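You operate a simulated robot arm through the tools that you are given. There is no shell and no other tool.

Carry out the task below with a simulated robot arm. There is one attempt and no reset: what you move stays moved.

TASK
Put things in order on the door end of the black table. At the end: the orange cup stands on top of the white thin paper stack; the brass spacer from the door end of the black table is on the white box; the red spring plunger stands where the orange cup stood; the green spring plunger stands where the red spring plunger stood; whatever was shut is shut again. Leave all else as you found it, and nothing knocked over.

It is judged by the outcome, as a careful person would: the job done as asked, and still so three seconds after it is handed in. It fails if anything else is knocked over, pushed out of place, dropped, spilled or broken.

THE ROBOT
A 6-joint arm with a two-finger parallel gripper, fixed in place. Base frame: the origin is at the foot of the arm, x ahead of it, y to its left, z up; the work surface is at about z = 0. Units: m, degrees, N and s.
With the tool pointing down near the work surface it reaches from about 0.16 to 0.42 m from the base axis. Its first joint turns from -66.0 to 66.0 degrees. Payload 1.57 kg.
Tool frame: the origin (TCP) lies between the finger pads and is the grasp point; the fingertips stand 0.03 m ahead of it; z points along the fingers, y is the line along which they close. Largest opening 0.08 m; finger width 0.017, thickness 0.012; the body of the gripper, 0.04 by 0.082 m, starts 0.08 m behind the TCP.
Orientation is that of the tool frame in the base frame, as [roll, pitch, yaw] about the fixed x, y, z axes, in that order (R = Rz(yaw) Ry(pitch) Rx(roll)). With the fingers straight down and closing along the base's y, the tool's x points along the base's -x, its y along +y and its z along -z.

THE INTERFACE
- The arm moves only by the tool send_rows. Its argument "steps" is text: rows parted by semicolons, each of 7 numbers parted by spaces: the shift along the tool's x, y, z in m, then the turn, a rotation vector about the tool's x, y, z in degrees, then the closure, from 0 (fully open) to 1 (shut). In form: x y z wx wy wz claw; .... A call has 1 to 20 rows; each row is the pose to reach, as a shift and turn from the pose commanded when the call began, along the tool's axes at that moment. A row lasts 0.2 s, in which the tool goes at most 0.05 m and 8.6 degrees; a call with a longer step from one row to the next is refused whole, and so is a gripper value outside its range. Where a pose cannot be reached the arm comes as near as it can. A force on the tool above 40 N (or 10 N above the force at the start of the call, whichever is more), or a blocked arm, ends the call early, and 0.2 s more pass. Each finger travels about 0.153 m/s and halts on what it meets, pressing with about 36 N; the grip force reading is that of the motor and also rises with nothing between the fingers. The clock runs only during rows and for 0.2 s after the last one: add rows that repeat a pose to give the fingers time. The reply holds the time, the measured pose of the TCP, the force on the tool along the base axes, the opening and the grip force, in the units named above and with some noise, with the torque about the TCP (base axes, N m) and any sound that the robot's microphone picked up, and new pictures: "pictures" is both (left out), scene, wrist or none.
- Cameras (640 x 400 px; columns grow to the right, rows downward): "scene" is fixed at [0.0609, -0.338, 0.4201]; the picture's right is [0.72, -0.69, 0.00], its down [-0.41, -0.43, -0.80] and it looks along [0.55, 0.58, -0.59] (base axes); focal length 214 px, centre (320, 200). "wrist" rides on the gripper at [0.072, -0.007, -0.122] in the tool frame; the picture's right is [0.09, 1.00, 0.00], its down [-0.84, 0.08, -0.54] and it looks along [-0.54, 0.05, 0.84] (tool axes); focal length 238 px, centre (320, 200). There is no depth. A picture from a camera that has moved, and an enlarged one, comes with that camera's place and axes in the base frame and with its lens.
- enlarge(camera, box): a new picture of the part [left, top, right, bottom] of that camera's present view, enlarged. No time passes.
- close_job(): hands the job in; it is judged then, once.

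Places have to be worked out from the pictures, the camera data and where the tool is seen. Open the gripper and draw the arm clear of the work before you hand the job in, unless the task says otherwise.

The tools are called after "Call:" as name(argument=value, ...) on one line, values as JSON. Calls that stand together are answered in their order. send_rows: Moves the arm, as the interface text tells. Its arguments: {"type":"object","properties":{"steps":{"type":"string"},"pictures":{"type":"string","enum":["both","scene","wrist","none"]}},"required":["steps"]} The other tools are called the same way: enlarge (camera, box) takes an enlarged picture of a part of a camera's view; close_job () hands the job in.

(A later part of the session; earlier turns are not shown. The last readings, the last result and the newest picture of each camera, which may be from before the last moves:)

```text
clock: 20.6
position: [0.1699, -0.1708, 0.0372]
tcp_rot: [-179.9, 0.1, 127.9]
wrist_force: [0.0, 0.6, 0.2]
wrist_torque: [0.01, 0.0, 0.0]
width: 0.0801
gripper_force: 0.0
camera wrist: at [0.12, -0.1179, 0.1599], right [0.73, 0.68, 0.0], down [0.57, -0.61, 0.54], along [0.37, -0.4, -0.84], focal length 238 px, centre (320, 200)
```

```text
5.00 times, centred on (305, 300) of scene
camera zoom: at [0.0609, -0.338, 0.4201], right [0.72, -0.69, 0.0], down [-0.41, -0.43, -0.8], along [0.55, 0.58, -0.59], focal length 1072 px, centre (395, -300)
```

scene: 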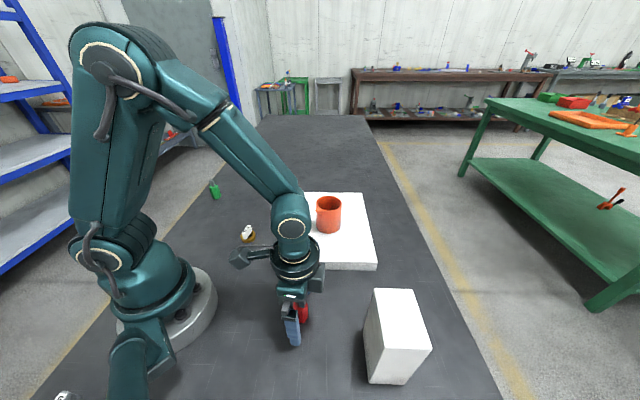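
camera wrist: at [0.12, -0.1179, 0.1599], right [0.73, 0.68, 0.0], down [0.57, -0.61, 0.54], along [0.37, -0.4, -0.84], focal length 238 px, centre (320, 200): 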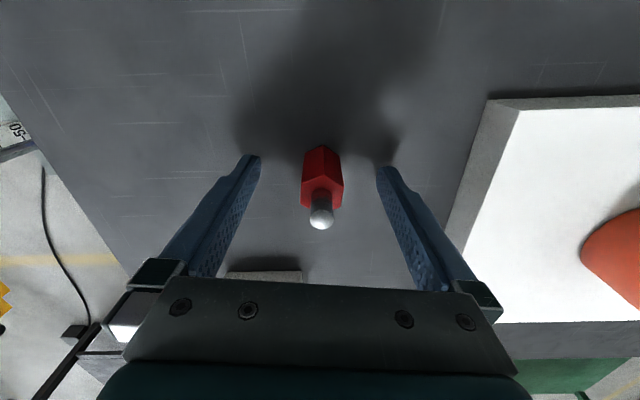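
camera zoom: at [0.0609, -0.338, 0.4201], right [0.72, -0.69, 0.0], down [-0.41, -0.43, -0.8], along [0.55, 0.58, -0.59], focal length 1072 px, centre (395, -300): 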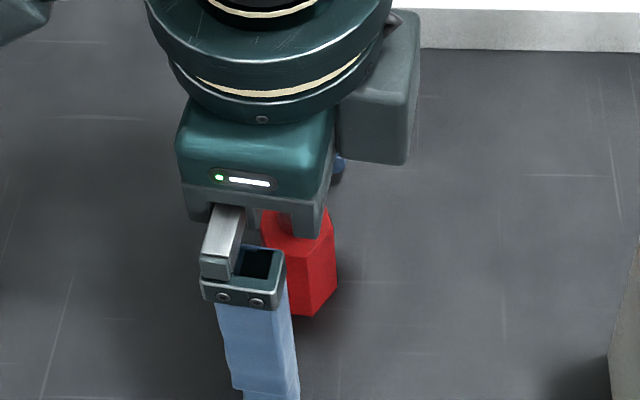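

The plunger sits centrally between the open fingers. Closing on the flats.

Call:
send_rows(steps="0.001 0.001 0 0 0 0 0.2; 0.001 0.001 0 0 0 0 0.4; 0.001 0.001 0 0 0 0 0.6; 0.001 0.001 0 0 0 0 0.8; 0.001 0.001 0 0 0 0 0.9; 0.001 0.001 0 0 0 0 0.9", pictures="wrist")

Call:
enlarge(camera="wrist", box=[230, 110, 410, 250])

```text
clock: 22.0
position: [0.17, -0.1707, 0.0375]
tcp_rot: [180.0, 0.1, 127.8]
wrist_force: [-0.5, 0.1, -0.2]
wrist_torque: [0.01, -0.02, 0.01]
width: 0.0237
gripper_force: 35.3
camera wrist: at [0.1203, -0.1171, 0.1602], right [0.73, 0.68, 0.0], down [0.57, -0.61, 0.54], along [0.37, -0.4, -0.84], focal length 238 px, centre (320, 200)
```

wrist: 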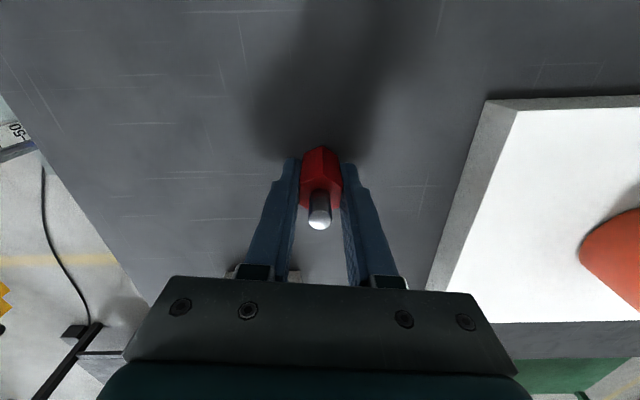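

```text
2.86 times, centred on (320, 180) of wrist
camera zoom: at [0.1203, -0.1171, 0.1602], right [0.73, 0.68, 0.0], down [0.57, -0.61, 0.54], along [0.37, -0.4, -0.84], focal length 681 px, centre (320, 257)
```

zoom: 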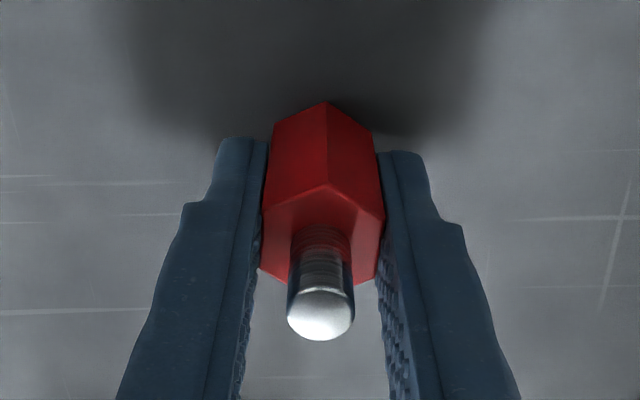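

Gripped at 0.0237 m, i.e. squarely on the flats; red's spot corresponds to TCP (0.170, -0.1707), z = 0.0373. Lifting it straight up.

Call:
send_rows(steps="0 0 -0.01 0 0 0 0.9; 0 0 -0.03 0 0 0 0.9; 0 0 -0.06 0 0 0 0.9; 0 0 -0.09 0 0 0 0.9; 0 0 -0.12 0 0 0 0.9; 0 0 -0.15 0 0 0 0.9; 0 0 -0.15 0 0 0 0.9", pictures="both")

```text
clock: 23.6
position: [0.1732, -0.172, 0.1883]
tcp_rot: [180.0, 0.1, 127.9]
wrist_force: [0.6, -0.8, -1.3]
wrist_torque: [0.0, 0.0, 0.0]
width: 0.0237
gripper_force: 35.6
camera wrist: at [0.1233, -0.1184, 0.31], right [0.73, 0.68, 0.0], down [0.57, -0.61, 0.54], along [0.37, -0.4, -0.84], focal length 238 px, centre (320, 200)
```

scene: 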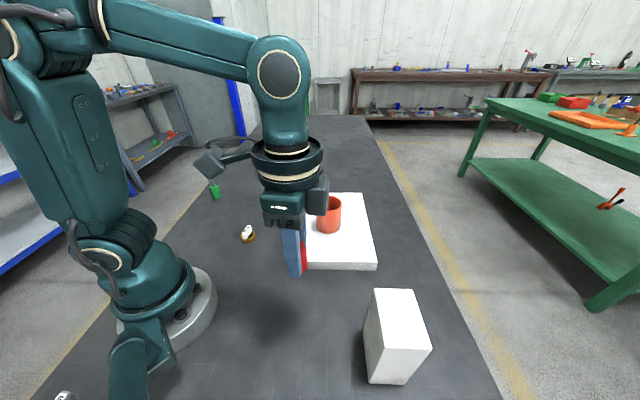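
wrist: 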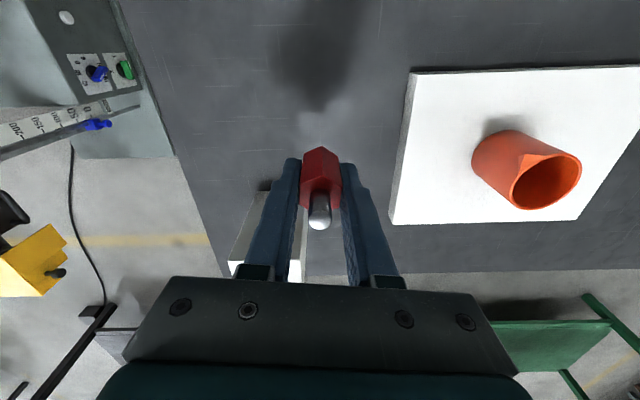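

Red is held level. Now carrying it in an arc to above the cup's old spot (0.240, 0.212), turning with the arm.

Call:
send_rows(steps="-0.0012 0.0286 0 0 0 -7.19 0.9; 0.0014 0.0583 0 0 0 -14.38 0.9; 0.0076 0.088 0 0 0 -21.57 0.9; 0.0177 0.1174 0 0 0 -28.76 0.9; 0.0314 0.1461 0 0 0 -35.95 0.9; 0.049 0.1734 0 0 0 -43.14 0.9; 0.0701 0.199 0 0 0 -50.33 0.9; 0.0946 0.2223 0 0 0 -57.52 0.9; 0.1223 0.2431 0 0 0 -64.71 0.9; 0.1529 0.2607 0 0 0 -71.9 0.9; 0.1859 0.2747 0 0 0 -79.09 0.9; 0.2212 0.285 0 0 0 -86.28 0.9; 0.2581 0.2907 0 0 0 -93.5 0.9; 0.2581 0.2907 0 0 0 -93.5 0.9; 0.2581 0.2907 0 0 0 -93.5 0.9", pictures="both")

```text
clock: 26.8
position: [0.2403, 0.2132, 0.1874]
tcp_rot: [-179.9, 0.0, -138.5]
wrist_force: [0.2, 0.0, -0.6]
wrist_torque: [0.03, 0.02, 0.03]
width: 0.0237
gripper_force: 35.8
camera wrist: at [0.1901, 0.1625, 0.3106], right [-0.73, 0.69, 0.0], down [0.58, 0.61, 0.54], along [0.37, 0.39, -0.84], focal length 238 px, centre (320, 200)
```

scene: 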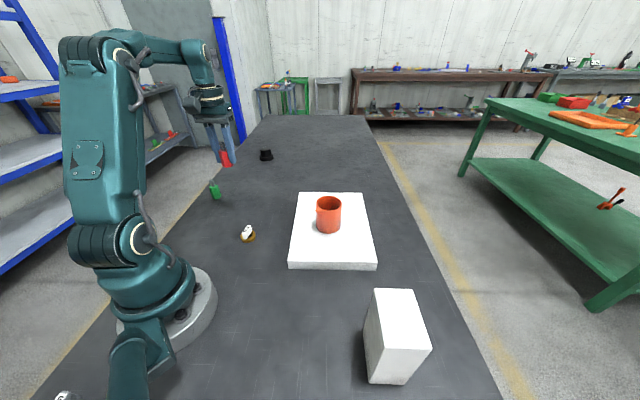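
wrist: 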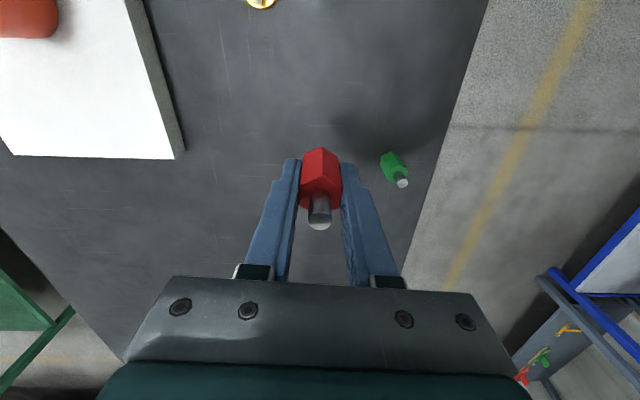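

Red hangs above the cup's old place. I'll lower to z ≈ 0.046 (same height at which I viewed the cup there) and compare fixed features such as the stack corner to fine-align.

Call:
send_rows(steps="0 0 0.03 0 0 -0.5 0.9; 0 0 0.06 0 0 -0.5 0.9; 0 0 0.09 0 0 -0.5 0.9; 0 0 0.115 0 0 -0.5 0.9; 0 0 0.135 0 0 -0.5 0.9; 0 0 0.1425 0 0 -0.5 0.9; 0 0 0.1425 0 0 -0.5 0.9; 0 0 0.1425 0 0 -0.5 0.9", pictures="both")

Call:
enlarge(camera="wrist", box=[40, 170, 160, 260])

```text
clock: 28.6
position: [0.2413, 0.2102, 0.0464]
tcp_rot: [-179.9, 0.0, -138.1]
wrist_force: [0.1, 0.0, -1.3]
wrist_torque: [0.01, 0.01, 0.01]
width: 0.0239
gripper_force: 34.9
camera wrist: at [0.193, 0.1579, 0.168], right [-0.73, 0.68, 0.0], down [0.57, 0.62, 0.54], along [0.37, 0.4, -0.84], focal length 238 px, centre (320, 200)
```

scene: 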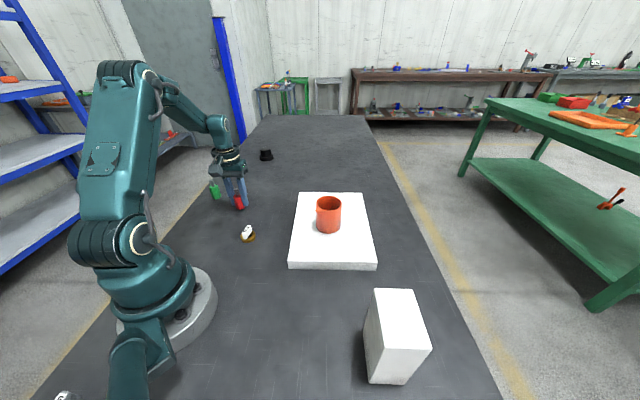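
wrist: 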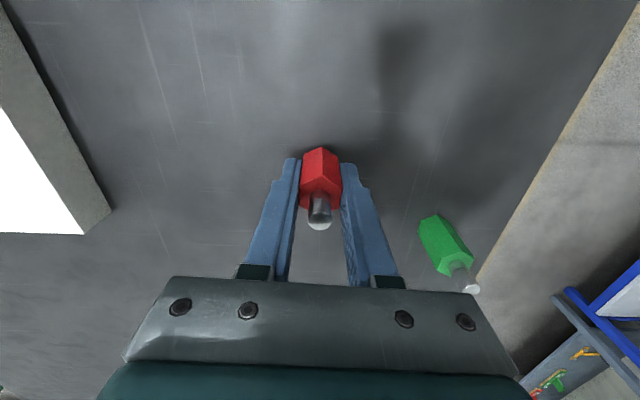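

```text
4.44 times, centred on (100, 215) of wrist
camera zoom: at [0.193, 0.1579, 0.168], right [-0.73, 0.68, 0.0], down [0.57, 0.62, 0.54], along [0.37, 0.4, -0.84], focal length 1059 px, centre (1298, 133)
```

zoom: 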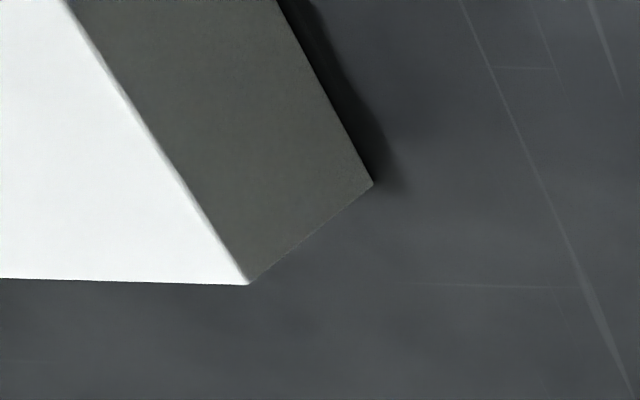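

The stack corner is ~2.5 px right of where it was, so the tool is about 2 mm short in tool +y. I'll correct that, lower 7 mm, and check.

Call:
send_rows(steps="0.0005 0.0022 0 0 0 0 0.9; 0.0005 0.0022 0.003 0 0 0 0.9; 0.0005 0.0022 0.006 0 0 0 0.9; 0.0005 0.0022 0.0075 0 0 0 0.9; 0.0005 0.0022 0.0075 0 0 0 0.9", pictures="wrist")

Call:
enlarge(camera="scene", box=[200, 165, 270, 225])

```text
clock: 29.8
position: [0.2404, 0.2119, 0.0366]
tcp_rot: [-179.9, 0.1, -138.2]
wrist_force: [-0.4, -0.7, -1.4]
wrist_torque: [-0.02, -0.01, -0.02]
width: 0.0239
gripper_force: 36.2
camera wrist: at [0.1903, 0.1601, 0.1605], right [-0.73, 0.68, 0.0], down [0.57, 0.62, 0.54], along [0.37, 0.4, -0.84], focal length 238 px, centre (320, 200)
```

wrist: 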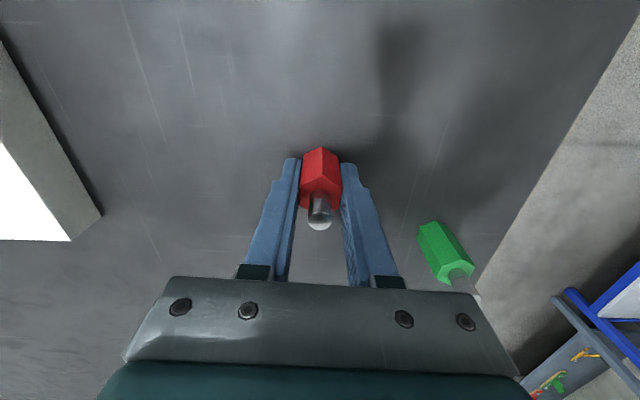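

```text
6.67 times, centred on (235, 195) of scene
camera zoom: at [0.0609, -0.338, 0.4201], right [0.72, -0.69, 0.0], down [-0.41, -0.43, -0.8], along [0.55, 0.58, -0.59], focal length 1430 px, centre (887, 233)
```

zoom: 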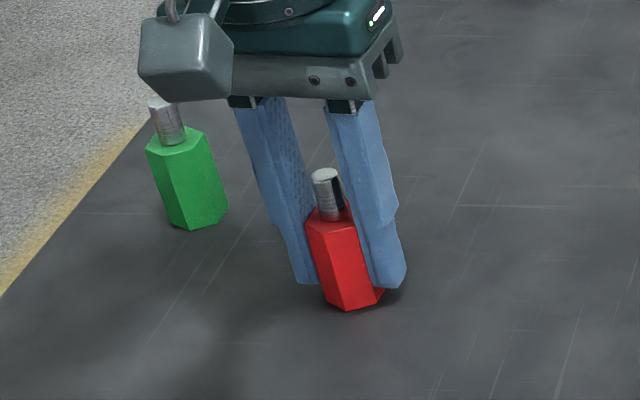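

Red hovers just over the spot, no contact yet. Creeping down in half-millimetre steps.

Call:
send_rows(steps="0 0 0.0005 0 0 0 0.9; 0 0 0.001 0 0 0 0.9; 0 0 0.001 0 0 0 0.9", pictures="none")

```text
clock: 30.6
position: [0.2409, 0.2126, 0.0373]
tcp_rot: [-179.9, 0.1, -138.0]
wrist_force: [-2.3, -8.9, 21.0]
wrist_torque: [-0.23, 0.08, -0.02]
width: 0.0239
gripper_force: 35.8
```

Contact felt (21 N up), plunger is on the table. Easing up slightly, then opening the fingers a bit at a time.

Call:
send_rows(steps="0 0 -0.0005 0 0 0 0.9; 0 0 -0.0008 0 0 0 0.9; 0 0 -0.0008 0 0 0 0.68; 0 0 -0.0008 0 0 0 0.6; 0 0 -0.0008 0 0 0 0.3; 0 0 -0.0008 0 0 0 0; 0 0 -0.0008 0 0 0 0", pictures="both")

Call:
enlarge(camera="scene", box=[200, 165, 270, 225])

Call:
enlarge(camera="wrist", box=[230, 110, 410, 250])

```text
clock: 32.2
position: [0.2403, 0.2141, 0.0379]
tcp_rot: [-179.8, 0.0, -138.1]
wrist_force: [-0.9, 0.4, -0.1]
wrist_torque: [0.03, -0.02, 0.03]
width: 0.08
gripper_force: 0.1
camera wrist: at [0.1902, 0.1614, 0.1601], right [-0.73, 0.68, 0.0], down [0.57, 0.62, 0.54], along [0.37, 0.4, -0.84], focal length 238 px, centre (320, 200)
```

scene: 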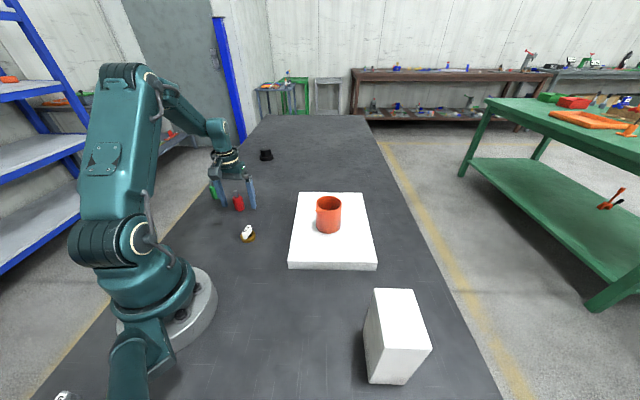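
wrist: 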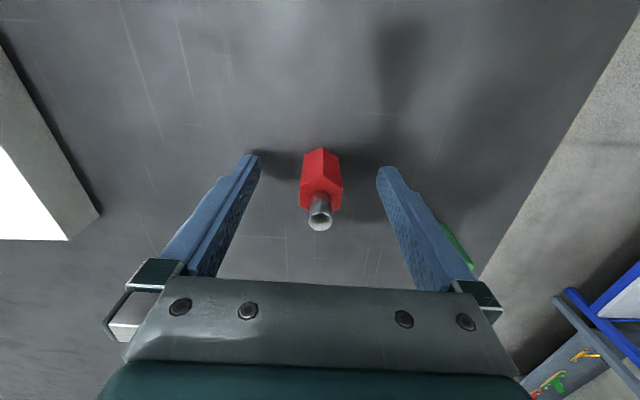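

```text
6.67 times, centred on (235, 195) of scene
camera zoom: at [0.0609, -0.338, 0.4201], right [0.72, -0.69, 0.0], down [-0.41, -0.43, -0.8], along [0.55, 0.58, -0.59], focal length 1430 px, centre (887, 233)
```

zoom: 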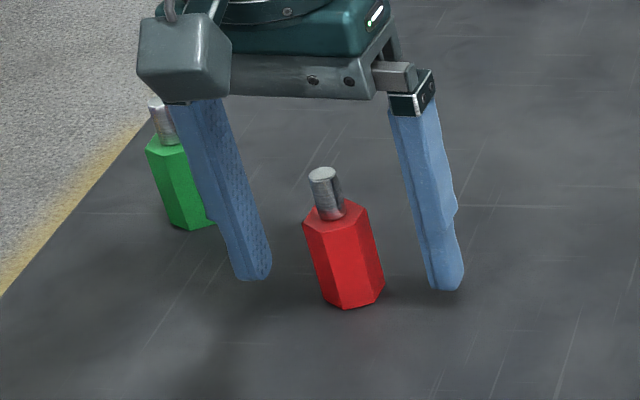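

```text
2.86 times, centred on (320, 180) of wrist
camera zoom: at [0.1902, 0.1614, 0.1601], right [-0.73, 0.68, 0.0], down [0.57, 0.62, 0.54], along [0.37, 0.4, -0.84], focal length 681 px, centre (320, 257)
```

zoom: 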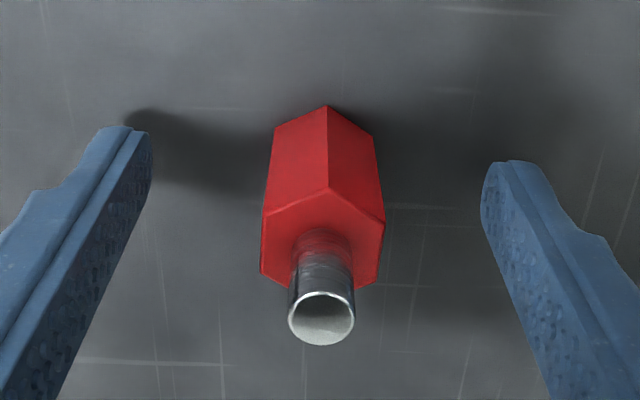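

Red stands upright at the cup's old spot. Lifting clear, then moving above the green plunger at (0.2116, 0.3284) with the fingers aligned to its flats (closing along 137°).

Call:
send_rows(steps="0 0 -0.025 0 0 0 0; 0 0 -0.055 0 0 0 0; 0 0 -0.09 0 0 0 0; 0 0 -0.13 0 0 0 0; -0.014 0.0263 -0.13 0 0 -1.5 0; -0.028 0.0525 -0.13 0 0 -3 0; -0.042 0.0788 -0.13 0 0 -4 0; -0.056 0.105 -0.13 0 0 -5 0; -0.056 0.105 -0.13 0 0 -5 0; -0.056 0.105 -0.13 0 0 -5 0", pictures="both")

Call:
enlarge(camera="wrist", box=[240, 40, 400, 180])

Call:
enlarge(camera="scene", box=[200, 165, 270, 225])

```text
clock: 34.4
position: [0.2092, 0.3236, 0.1644]
tcp_rot: [-179.9, -0.1, -133.1]
wrist_force: [1.2, 0.7, -0.7]
wrist_torque: [0.02, -0.02, -0.01]
width: 0.0802
gripper_force: 0.2
out of reach, approached as far as the arm can: row 8, 9, 10
camera wrist: at [0.1654, 0.2675, 0.2871], right [-0.79, 0.61, 0.0], down [0.51, 0.67, 0.54], along [0.33, 0.43, -0.84], focal length 238 px, centre (320, 200)
```

scene: 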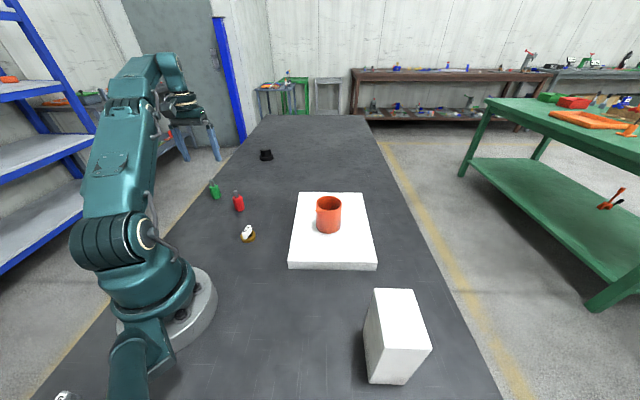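
wrist: 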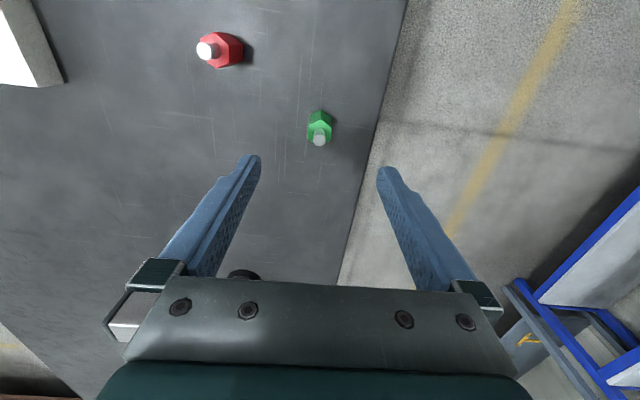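

```text
2.86 times, centred on (320, 110) of wrist
camera zoom: at [0.1654, 0.2675, 0.2871], right [-0.79, 0.61, 0.0], down [0.51, 0.67, 0.54], along [0.33, 0.43, -0.84], focal length 681 px, centre (320, 457)
```

zoom: 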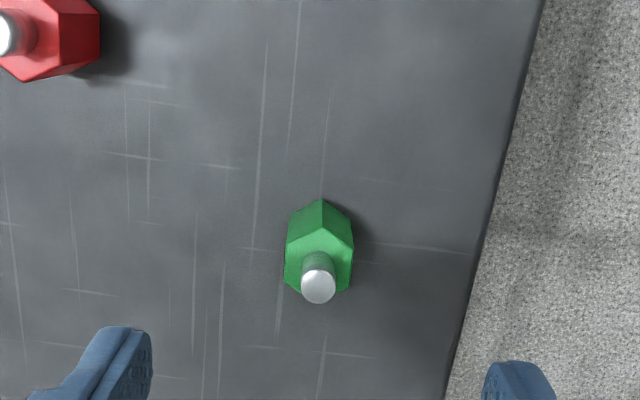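

```text
6.67 times, centred on (235, 195) of scene
camera zoom: at [0.0609, -0.338, 0.4201], right [0.72, -0.69, 0.0], down [-0.41, -0.43, -0.8], along [0.55, 0.58, -0.59], focal length 1430 px, centre (887, 233)
```

zoom: 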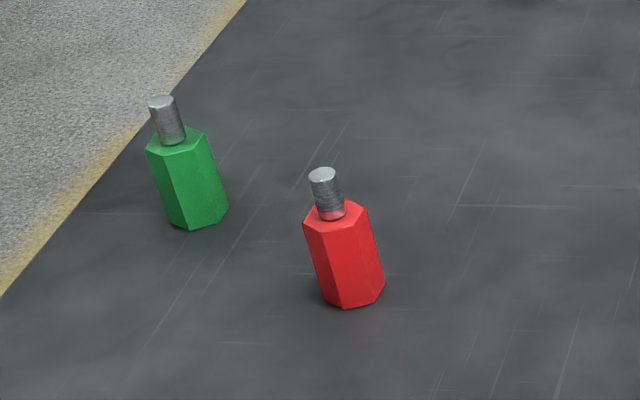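

Green is nearly centred; the arm was at its reach limit at this height, which eases lower down. I'll descend halfway (fingers open) and look again.

Call:
send_rows(steps="0.001 0 0.02 0 0 0 0; 0.001 0 0.04 0 0 0 0; 0.001 0 0.06 0 0 0 0; 0.001 0 0.08 0 0 0 0; 0.001 0 0.08 0 0 0 0; 0.001 0 0.08 0 0 0 0", pictures="both")

Call:
enlarge(camera="wrist", box=[230, 90, 410, 230])

```text
clock: 35.8
position: [0.2088, 0.3238, 0.0852]
tcp_rot: [-179.9, 0.0, -133.1]
wrist_force: [0.3, 0.5, 0.2]
wrist_torque: [0.02, -0.02, 0.0]
width: 0.08
gripper_force: 0.1
camera wrist: at [0.1639, 0.267, 0.2075], right [-0.79, 0.61, 0.0], down [0.51, 0.66, 0.54], along [0.33, 0.43, -0.84], focal length 238 px, centre (320, 200)
```

scene: 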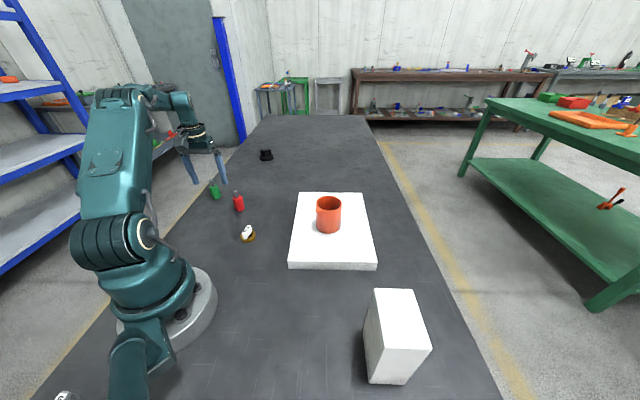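
wrist: 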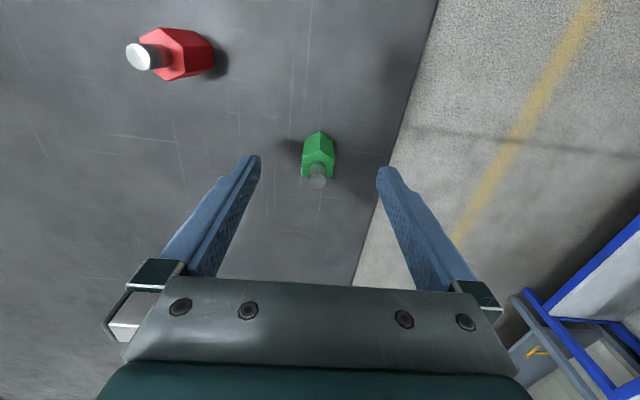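

```text
2.86 times, centred on (320, 160) of wrist
camera zoom: at [0.1639, 0.267, 0.2075], right [-0.79, 0.61, 0.0], down [0.51, 0.66, 0.54], along [0.33, 0.43, -0.84], focal length 681 px, centre (320, 314)
```

zoom: 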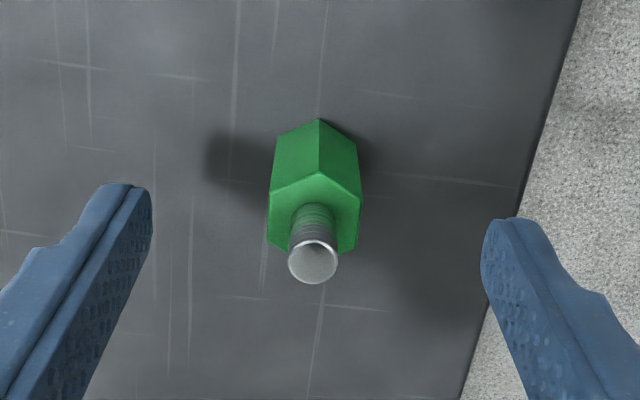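

Green lies about 3.5 mm further out than the tool. Shifting outward by that and descending to grasp height (z ≈ 0.0375).

Call:
send_rows(steps="-0.0035 0 0.012 0 0 0 0; -0.0035 0 0.024 0 0 0 0; -0.0035 0 0.036 0 0 0 0; -0.0035 0 0.0475 0 0 0 0; -0.0035 0 0.0475 0 0 0 0; -0.0035 0 0.0475 0 0 0 0", pictures="both")

Call:
enlarge(camera="wrist", box=[230, 110, 410, 250])

Call:
enlarge(camera="scene", box=[180, 140, 260, 220])

```text
clock: 37.2
position: [0.2113, 0.3266, 0.0378]
tcp_rot: [-179.8, 0.1, -133.2]
wrist_force: [0.8, -1.3, 0.0]
wrist_torque: [0.01, 0.05, 0.02]
width: 0.0801
gripper_force: 0.1
camera wrist: at [0.1668, 0.2705, 0.1604], right [-0.79, 0.61, 0.0], down [0.51, 0.66, 0.54], along [0.33, 0.43, -0.84], focal length 238 px, centre (320, 200)
```

scene: 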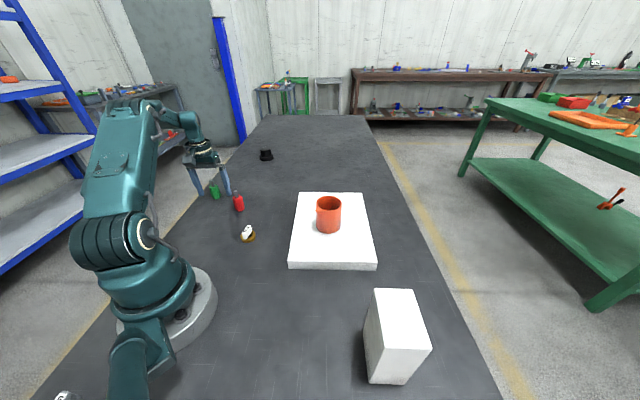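
wrist: 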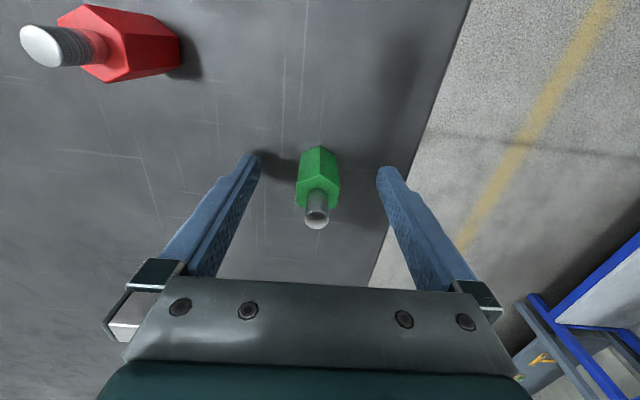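

```text
2.86 times, centred on (320, 180) of wrist
camera zoom: at [0.1668, 0.2705, 0.1604], right [-0.79, 0.61, 0.0], down [0.51, 0.66, 0.54], along [0.33, 0.43, -0.84], focal length 681 px, centre (320, 257)
```

zoom: 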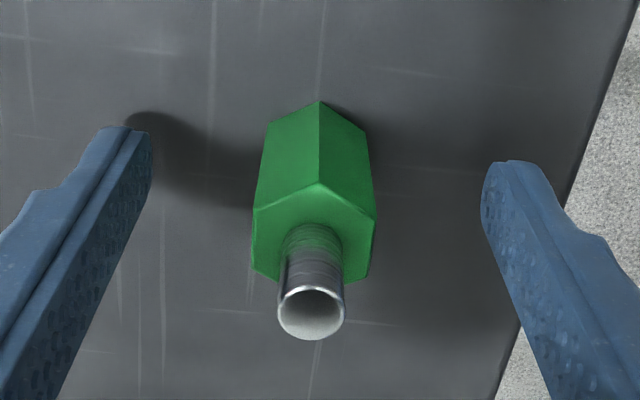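

```text
5.00 times, centred on (220, 180) of scene
camera zoom: at [0.0609, -0.338, 0.4201], right [0.72, -0.69, 0.0], down [-0.41, -0.43, -0.8], along [0.55, 0.58, -0.59], focal length 1072 px, centre (820, 300)
```

zoom: 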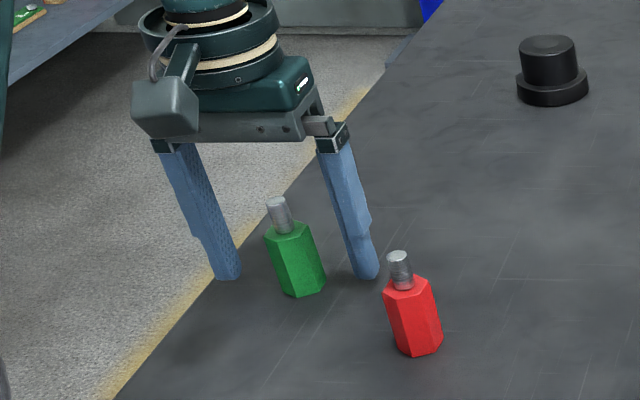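

Green matches the view the red plunger gave, off by ~1.5 mm sideways. Correcting that and closing.

Call:
send_rows(steps="0 -0.0015 0 0 0 0 0.1; 0 -0.0015 0 0 0 0 0.3; 0 -0.0015 0 0 0 0 0.5; 0 -0.0015 0 0 0 0 0.7; 0 -0.0015 0 0 0 0 0.9; 0 -0.0015 0 0 0 0 0.9; 0 -0.0015 0 0 0 0 0.9", pictures="wrist")

Call:
enlarge(camera="wrist", box=[230, 110, 410, 250])

```text
clock: 38.8
position: [0.2128, 0.3266, 0.0382]
tcp_rot: [-179.9, 0.0, -133.1]
wrist_force: [-0.1, 0.5, 0.7]
wrist_torque: [0.02, -0.02, -0.01]
width: 0.0239
gripper_force: 36.2
camera wrist: at [0.1681, 0.2693, 0.1606], right [-0.79, 0.61, 0.0], down [0.51, 0.66, 0.54], along [0.33, 0.43, -0.84], focal length 238 px, centre (320, 200)
```

wrist: 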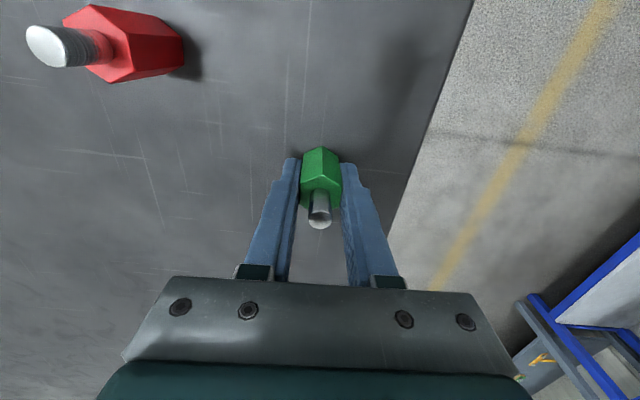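

```text
2.86 times, centred on (320, 180) of wrist
camera zoom: at [0.1681, 0.2693, 0.1606], right [-0.79, 0.61, 0.0], down [0.51, 0.66, 0.54], along [0.33, 0.43, -0.84], focal length 681 px, centre (320, 257)
```

zoom: 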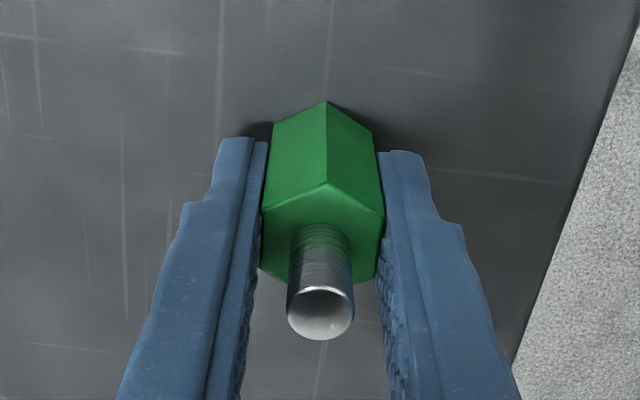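

Green held squarely (0.0239 m). Lifting it, then drawing inward to stay within reach.

Call:
send_rows(steps="0 0 -0.01 0 0 0 0.9; 0 0 -0.03 0 0 0 0.9; 0.005 0 -0.055 0 0 0 0.9; 0.02 0 -0.085 0 0 0 0.9; 0.035 0 -0.115 0 0 0 0.9; 0.05 0 -0.145 0 0 0 0.9; 0.05 0 -0.145 0 0 0 0.9; 0.05 0 -0.145 0 0 0 0.9", pictures="both")

```text
clock: 40.6
position: [0.187, 0.2856, 0.1835]
tcp_rot: [-180.0, 0.1, -133.0]
wrist_force: [0.2, -0.9, -0.2]
wrist_torque: [0.02, 0.03, -0.04]
width: 0.0236
gripper_force: 36.3
out of reach, approached as far as the arm can: row 5, 6, 7, 8
camera wrist: at [0.1422, 0.2289, 0.3052], right [-0.79, 0.61, 0.0], down [0.51, 0.66, 0.54], along [0.33, 0.43, -0.84], focal length 238 px, centre (320, 200)
```

scene: 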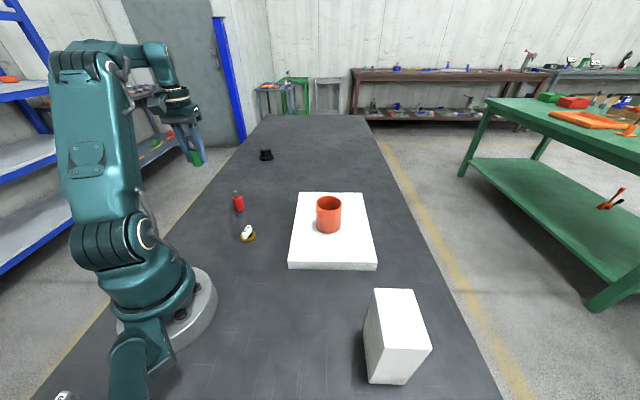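
wrist: 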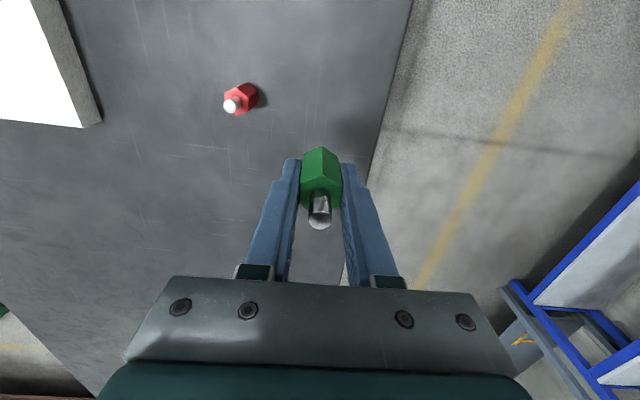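

The turn limit nudged the lift path slightly (now at (0.187, 0.2856)), but green is held fine. Carrying it in an arc to above red's old spot (0.170, -0.1707).

Call:
send_rows(steps="0.004 -0.0318 0 0 0 6.6 0.9; 0.0098 -0.0716 0 0 0 13.2 0.9; 0.0203 -0.1098 0 0 0 19.8 0.9; 0.0351 -0.1455 0 0 0 26.4 0.9; 0.0539 -0.1784 0 0 0 33 0.9; 0.0761 -0.2082 0 0 0 39.6 0.9; 0.1014 -0.2343 0 0 0 46.2 0.9; 0.129 -0.2568 0 0 0 52.8 0.9; 0.1585 -0.2751 0 0 0 59.4 0.9; 0.1894 -0.2893 0 0 0 66 0.9; 0.2211 -0.2993 0 0 0 72.6 0.9; 0.253 -0.3051 0 0 0 79.2 0.9; 0.2847 -0.3069 0 0 0 85.8 0.9; 0.3155 -0.3047 0 0 0 92.4 0.9; 0.345 -0.2988 0 0 0 99 0.9; 0.345 -0.2988 0 0 0 99 0.9; 0.345 -0.2988 0 0 0 99 0.9", pictures="both")

```text
clock: 44.2
position: [0.172, -0.1712, 0.1841]
tcp_rot: [-180.0, 0.2, 127.8]
wrist_force: [-0.2, 0.5, -0.5]
wrist_torque: [-0.01, -0.01, -0.02]
width: 0.0235
gripper_force: 36.3
camera wrist: at [0.1218, -0.1182, 0.3066], right [0.73, 0.68, 0.0], down [0.57, -0.61, 0.54], along [0.37, -0.4, -0.84], focal length 238 px, centre (320, 200)
```

scene: 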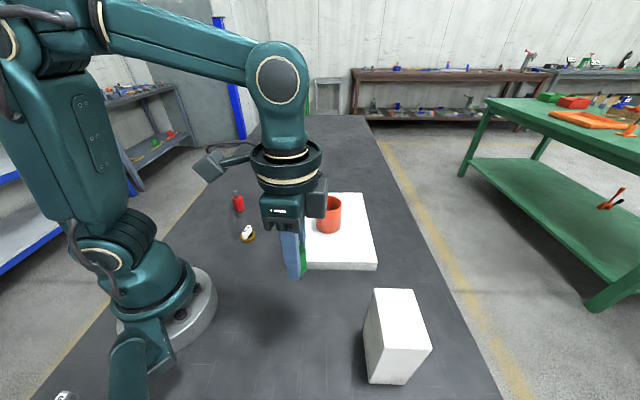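
wrist: 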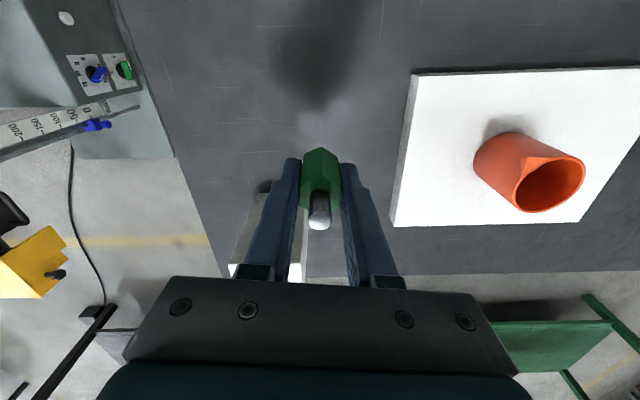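

Over red's old spot with nearly the same view as before. Lowering to ~2 mm above the table and comparing with the view at red's grasp.

Call:
send_rows(steps="0 0 0.03 0 0 0 0.9; 0 0 0.06 0 0 0 0.9; 0 0 0.09 0 0 0 0.9; 0 0 0.115 0 0 0 0.9; 0 0 0.135 0 0 0 0.9; 0 0 0.1435 0 0 0 0.9; 0 0 0.1435 0 0 0 0.9; 0 0 0.1435 0 0 0 0.9", pictures="both")

Call:
enlarge(camera="scene", box=[270, 285, 330, 330])

```text
clock: 46.0
position: [0.1692, -0.1733, 0.0402]
tcp_rot: [180.0, 0.1, 127.9]
wrist_force: [0.5, -1.3, -0.9]
wrist_torque: [0.0, -0.02, 0.02]
width: 0.0239
gripper_force: 35.9
camera wrist: at [0.1192, -0.1195, 0.1623], right [0.73, 0.68, 0.0], down [0.57, -0.61, 0.54], along [0.37, -0.4, -0.84], focal length 238 px, centre (320, 200)
```

scene: 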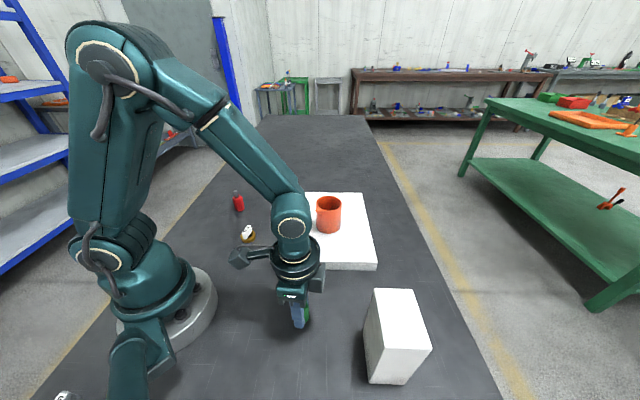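
wrist: 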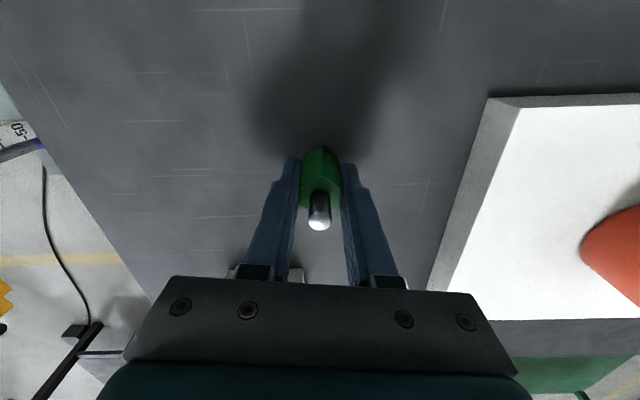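

```text
8.89 times, centred on (300, 308) of scene
camera zoom: at [0.0609, -0.338, 0.4201], right [0.72, -0.69, 0.0], down [-0.41, -0.43, -0.8], along [0.55, 0.58, -0.59], focal length 1906 px, centre (498, -756)
```

zoom: 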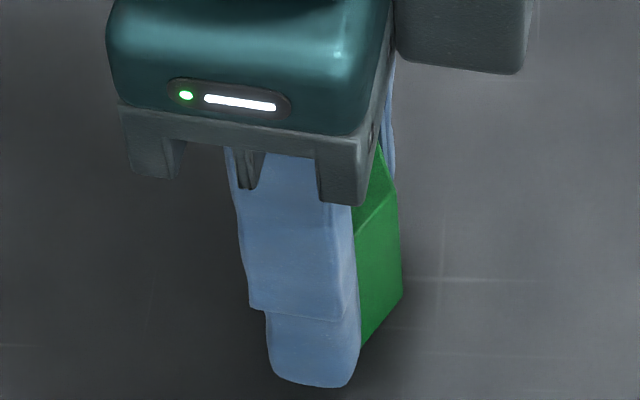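

The scene view and pose readings both say green is ~2.7 mm too far toward −y compared with red's footprint. Correcting that and lowering nearly to the table.

Call:
send_rows(steps="0.0017 0.002 0 0 0 0 0.9; 0.0017 0.002 0.001 0 0 0 0.9; 0.0017 0.002 0.0018 0 0 0 0.9; 0.0017 0.002 0.0018 0 0 0 0.9", pictures="none")

Call:
enlarge(camera="scene", box=[270, 285, 330, 330])

```text
clock: 47.0
position: [0.171, -0.1704, 0.0381]
tcp_rot: [-179.9, 0.1, 128.0]
wrist_force: [0.3, 0.8, -1.5]
wrist_torque: [0.01, 0.01, -0.02]
width: 0.0238
gripper_force: 36.1
```

```text
8.89 times, centred on (300, 308) of scene
camera zoom: at [0.0609, -0.338, 0.4201], right [0.72, -0.69, 0.0], down [-0.41, -0.43, -0.8], along [0.55, 0.58, -0.59], focal length 1906 px, centre (498, -756)
```

zoom: 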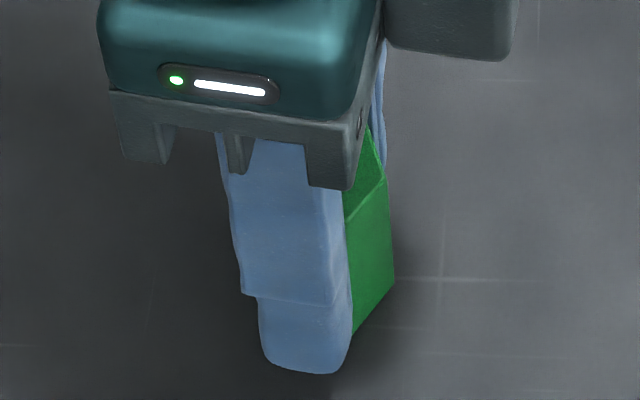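

Green's footprint now coincides with red's original one. Creeping the last bit down.

Call:
send_rows(steps="0 0 0.0005 0 0 0 0.9; 0 0 0.001 0 0 0 0.9; 0 0 0.001 0 0 0 0.9", pictures="none")

```text
clock: 47.8
position: [0.1713, -0.1683, 0.037]
tcp_rot: [180.0, 0.2, 128.0]
wrist_force: [-7.8, -1.3, 22.1]
wrist_torque: [-0.03, 0.25, 0.04]
width: 0.0241
gripper_force: 36.0
```

Contact felt (22 N). Easing up a touch and opening the fingers gradually.

Call:
send_rows(steps="0 0 -0.0005 0 0 0 0.9; 0 0 -0.0008 0 0 0 0.9; 0 0 -0.0008 0 0 0 0.68; 0 0 -0.0008 0 0 0 0.6; 0 0 -0.0008 0 0 0 0.3; 0 0 -0.0008 0 0 0 0; 0 0 -0.0008 0 0 0 0", pictures="both")

Call:
enlarge(camera="wrist", box=[230, 110, 410, 250])

```text
clock: 49.4
position: [0.1699, -0.1695, 0.0376]
tcp_rot: [180.0, 0.1, 127.9]
wrist_force: [-0.6, 0.1, -1.4]
wrist_torque: [-0.01, -0.02, 0.02]
width: 0.0801
gripper_force: 0.1
camera wrist: at [0.1203, -0.1158, 0.16], right [0.73, 0.68, 0.0], down [0.57, -0.61, 0.54], along [0.37, -0.4, -0.84], focal length 238 px, centre (320, 200)
```

scene: 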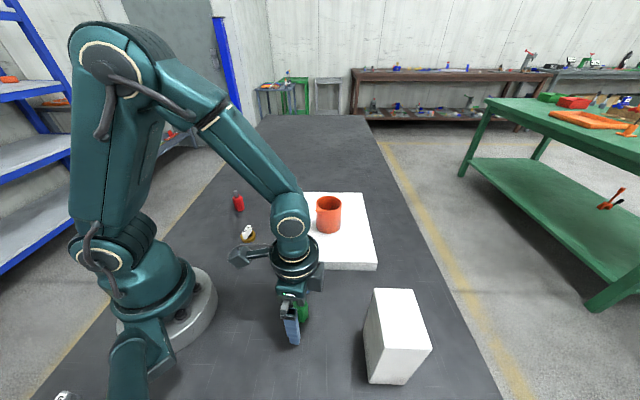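
wrist: 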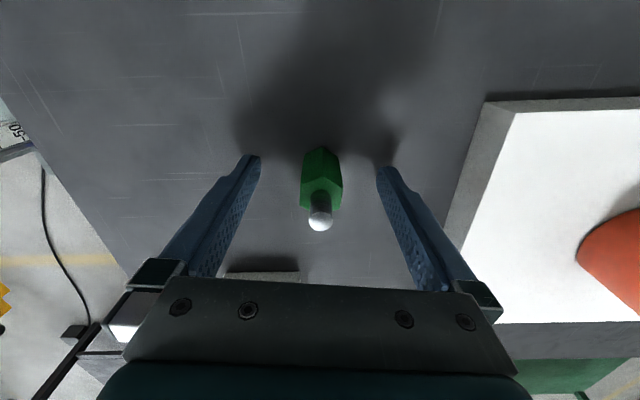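

```text
2.86 times, centred on (320, 180) of wrist
camera zoom: at [0.1203, -0.1158, 0.16], right [0.73, 0.68, 0.0], down [0.57, -0.61, 0.54], along [0.37, -0.4, -0.84], focal length 681 px, centre (320, 257)
```

zoom: 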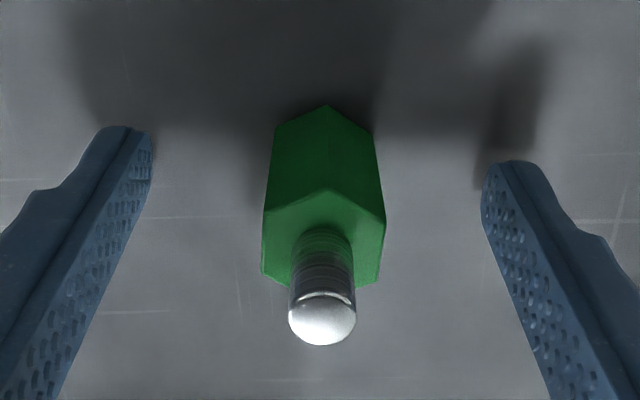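

Green stands upright on red's old spot. Lifting clear and moving above the brass spacer, turned so the fingers close across the tag's narrow side.

Call:
send_rows(steps="0 0 -0.025 0 0 0 0; 0 0 -0.055 0 0 0 0; 0 0 -0.09 0 0 0 0; 0 0 -0.13 0 0 0 0; 0.0074 0.0277 -0.13 0 0 -7.7 0; 0.0184 0.054 -0.13 0 0 -15.4 0; 0.0323 0.0783 -0.13 0 0 -23.1 0; 0.0489 0.1006 -0.13 0 0 -30.8 0; 0.0678 0.1205 -0.13 0 0 -38.5 0; 0.0887 0.1378 -0.13 0 0 -46.2 0; 0.1113 0.1522 -0.13 0 0 -53.9 0; 0.1352 0.1636 -0.13 0 0 -61.6 0; 0.1599 0.172 -0.13 0 0 -69.3 0; 0.1852 0.1773 -0.13 0 0 -77 0; 0.1852 0.1773 -0.13 0 0 -85 0; 0.1852 0.1773 -0.13 0 0 -85 0; 0.1852 0.1773 -0.13 0 0 -85 0", pictures="both")

Call:
enlarge(camera="scene", box=[270, 285, 330, 330])

Call:
enlarge(camera="wrist", box=[250, 60, 390, 170])

```text
clock: 53.0
position: [0.1977, 0.0892, 0.167]
tcp_rot: [-179.9, 0.1, -147.1]
wrist_force: [-0.6, 0.8, -0.8]
wrist_torque: [0.05, -0.03, -0.01]
width: 0.0796
gripper_force: 0.1
camera wrist: at [0.1395, 0.0437, 0.2901], right [-0.62, 0.79, 0.0], down [0.66, 0.52, 0.54], along [0.43, 0.34, -0.84], focal length 238 px, centre (320, 200)
```

scene: 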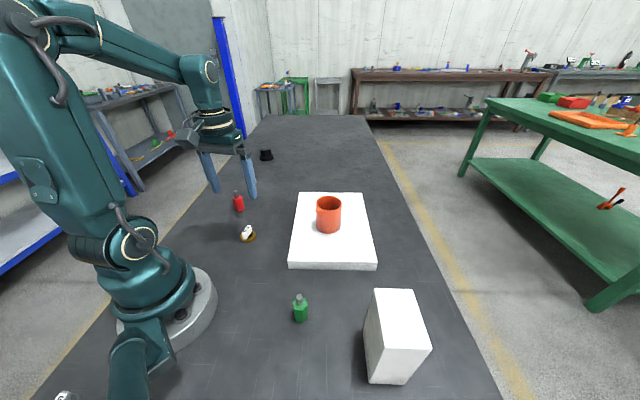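
wrist: 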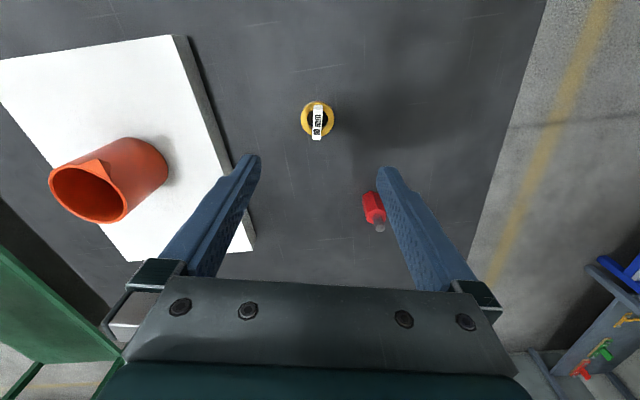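

```text
8.89 times, centred on (300, 308) of scene
camera zoom: at [0.0609, -0.338, 0.4201], right [0.72, -0.69, 0.0], down [-0.41, -0.43, -0.8], along [0.55, 0.58, -0.59], focal length 1906 px, centre (498, -756)
```

zoom: 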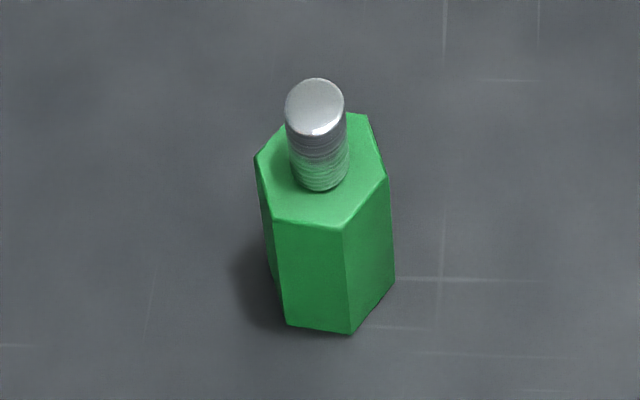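

```text
3.64 times, centred on (320, 115) of wrist
camera zoom: at [0.1395, 0.0437, 0.2901], right [-0.62, 0.79, 0.0], down [0.66, 0.52, 0.54], along [0.43, 0.34, -0.84], focal length 867 px, centre (320, 509)
```

zoom: 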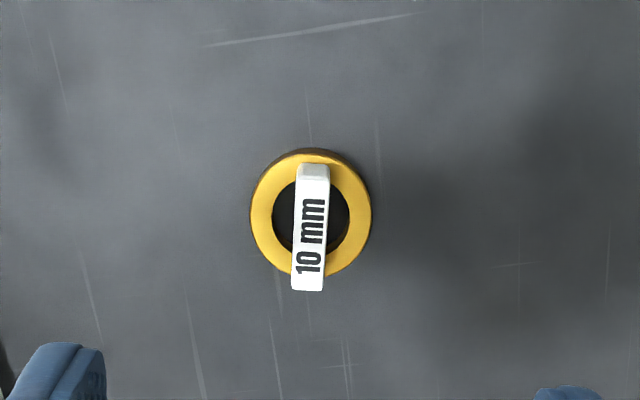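

Green's footprint matches red's old one within 1 mm. The spacer ring is ~2–3 mm off the finger centre line; I'll correct and lower to just above it for another look.

Call:
send_rows(steps="0.0015 -0.0025 0.025 0 0 0 0; 0.0015 -0.0025 0.05 0 0 0 0; 0.0015 -0.0025 0.075 0 0 0 0; 0.0015 -0.0025 0.097 0 0 0 0; 0.0015 -0.0025 0.097 0 0 0 0; 0.0015 -0.0025 0.097 0 0 0 0", pictures="both")

Call:
enlarge(camera="wrist", box=[230, 80, 410, 220])

Call:
enlarge(camera="scene", box=[205, 195, 285, 260])

```text
clock: 54.4
position: [0.1955, 0.0831, 0.0695]
tcp_rot: [-179.9, 0.0, -147.1]
wrist_force: [0.8, 0.0, 0.7]
wrist_torque: [-0.02, 0.04, 0.0]
width: 0.0802
gripper_force: 0.0
camera wrist: at [0.1386, 0.0384, 0.1919], right [-0.62, 0.79, 0.0], down [0.66, 0.52, 0.54], along [0.43, 0.33, -0.84], focal length 238 px, centre (320, 200)
```

scene: 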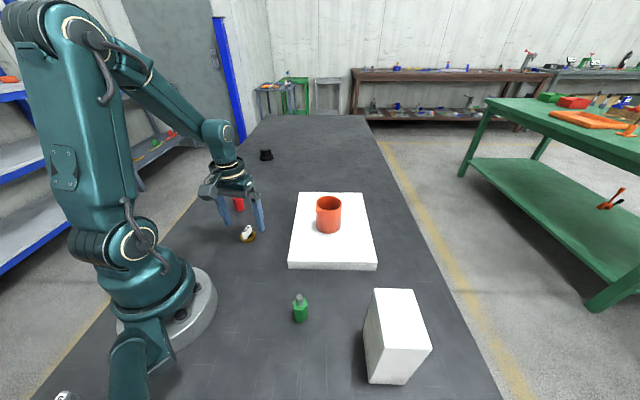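
wrist: 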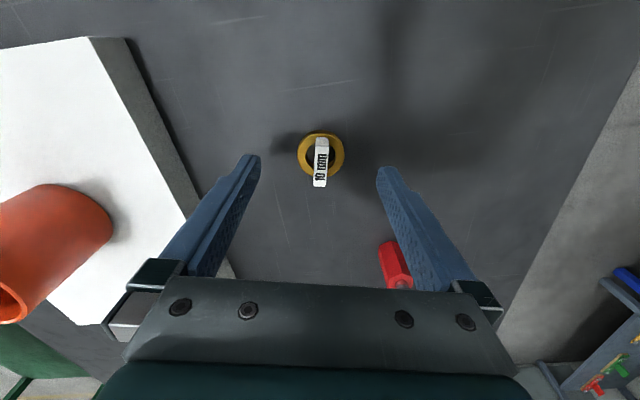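

```text
2.86 times, centred on (320, 150) of wrist
camera zoom: at [0.1386, 0.0384, 0.1919], right [-0.62, 0.79, 0.0], down [0.66, 0.52, 0.54], along [0.43, 0.33, -0.84], focal length 681 px, centre (320, 343)
```

zoom: 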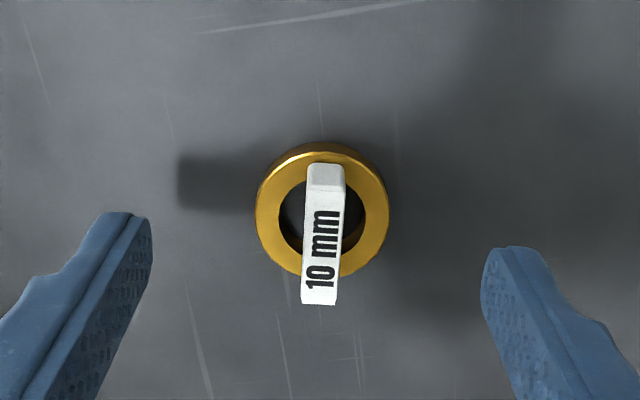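

```text
6.15 times, centred on (245, 228) of scene
camera zoom: at [0.0609, -0.338, 0.4201], right [0.72, -0.69, 0.0], down [-0.41, -0.43, -0.8], along [0.55, 0.58, -0.59], focal length 1320 px, centre (782, 31)
```

zoom: 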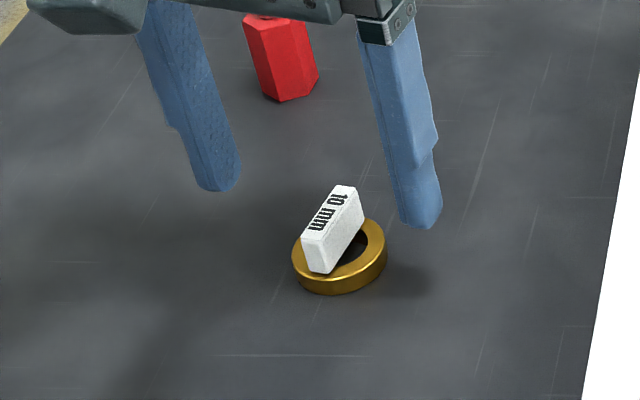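

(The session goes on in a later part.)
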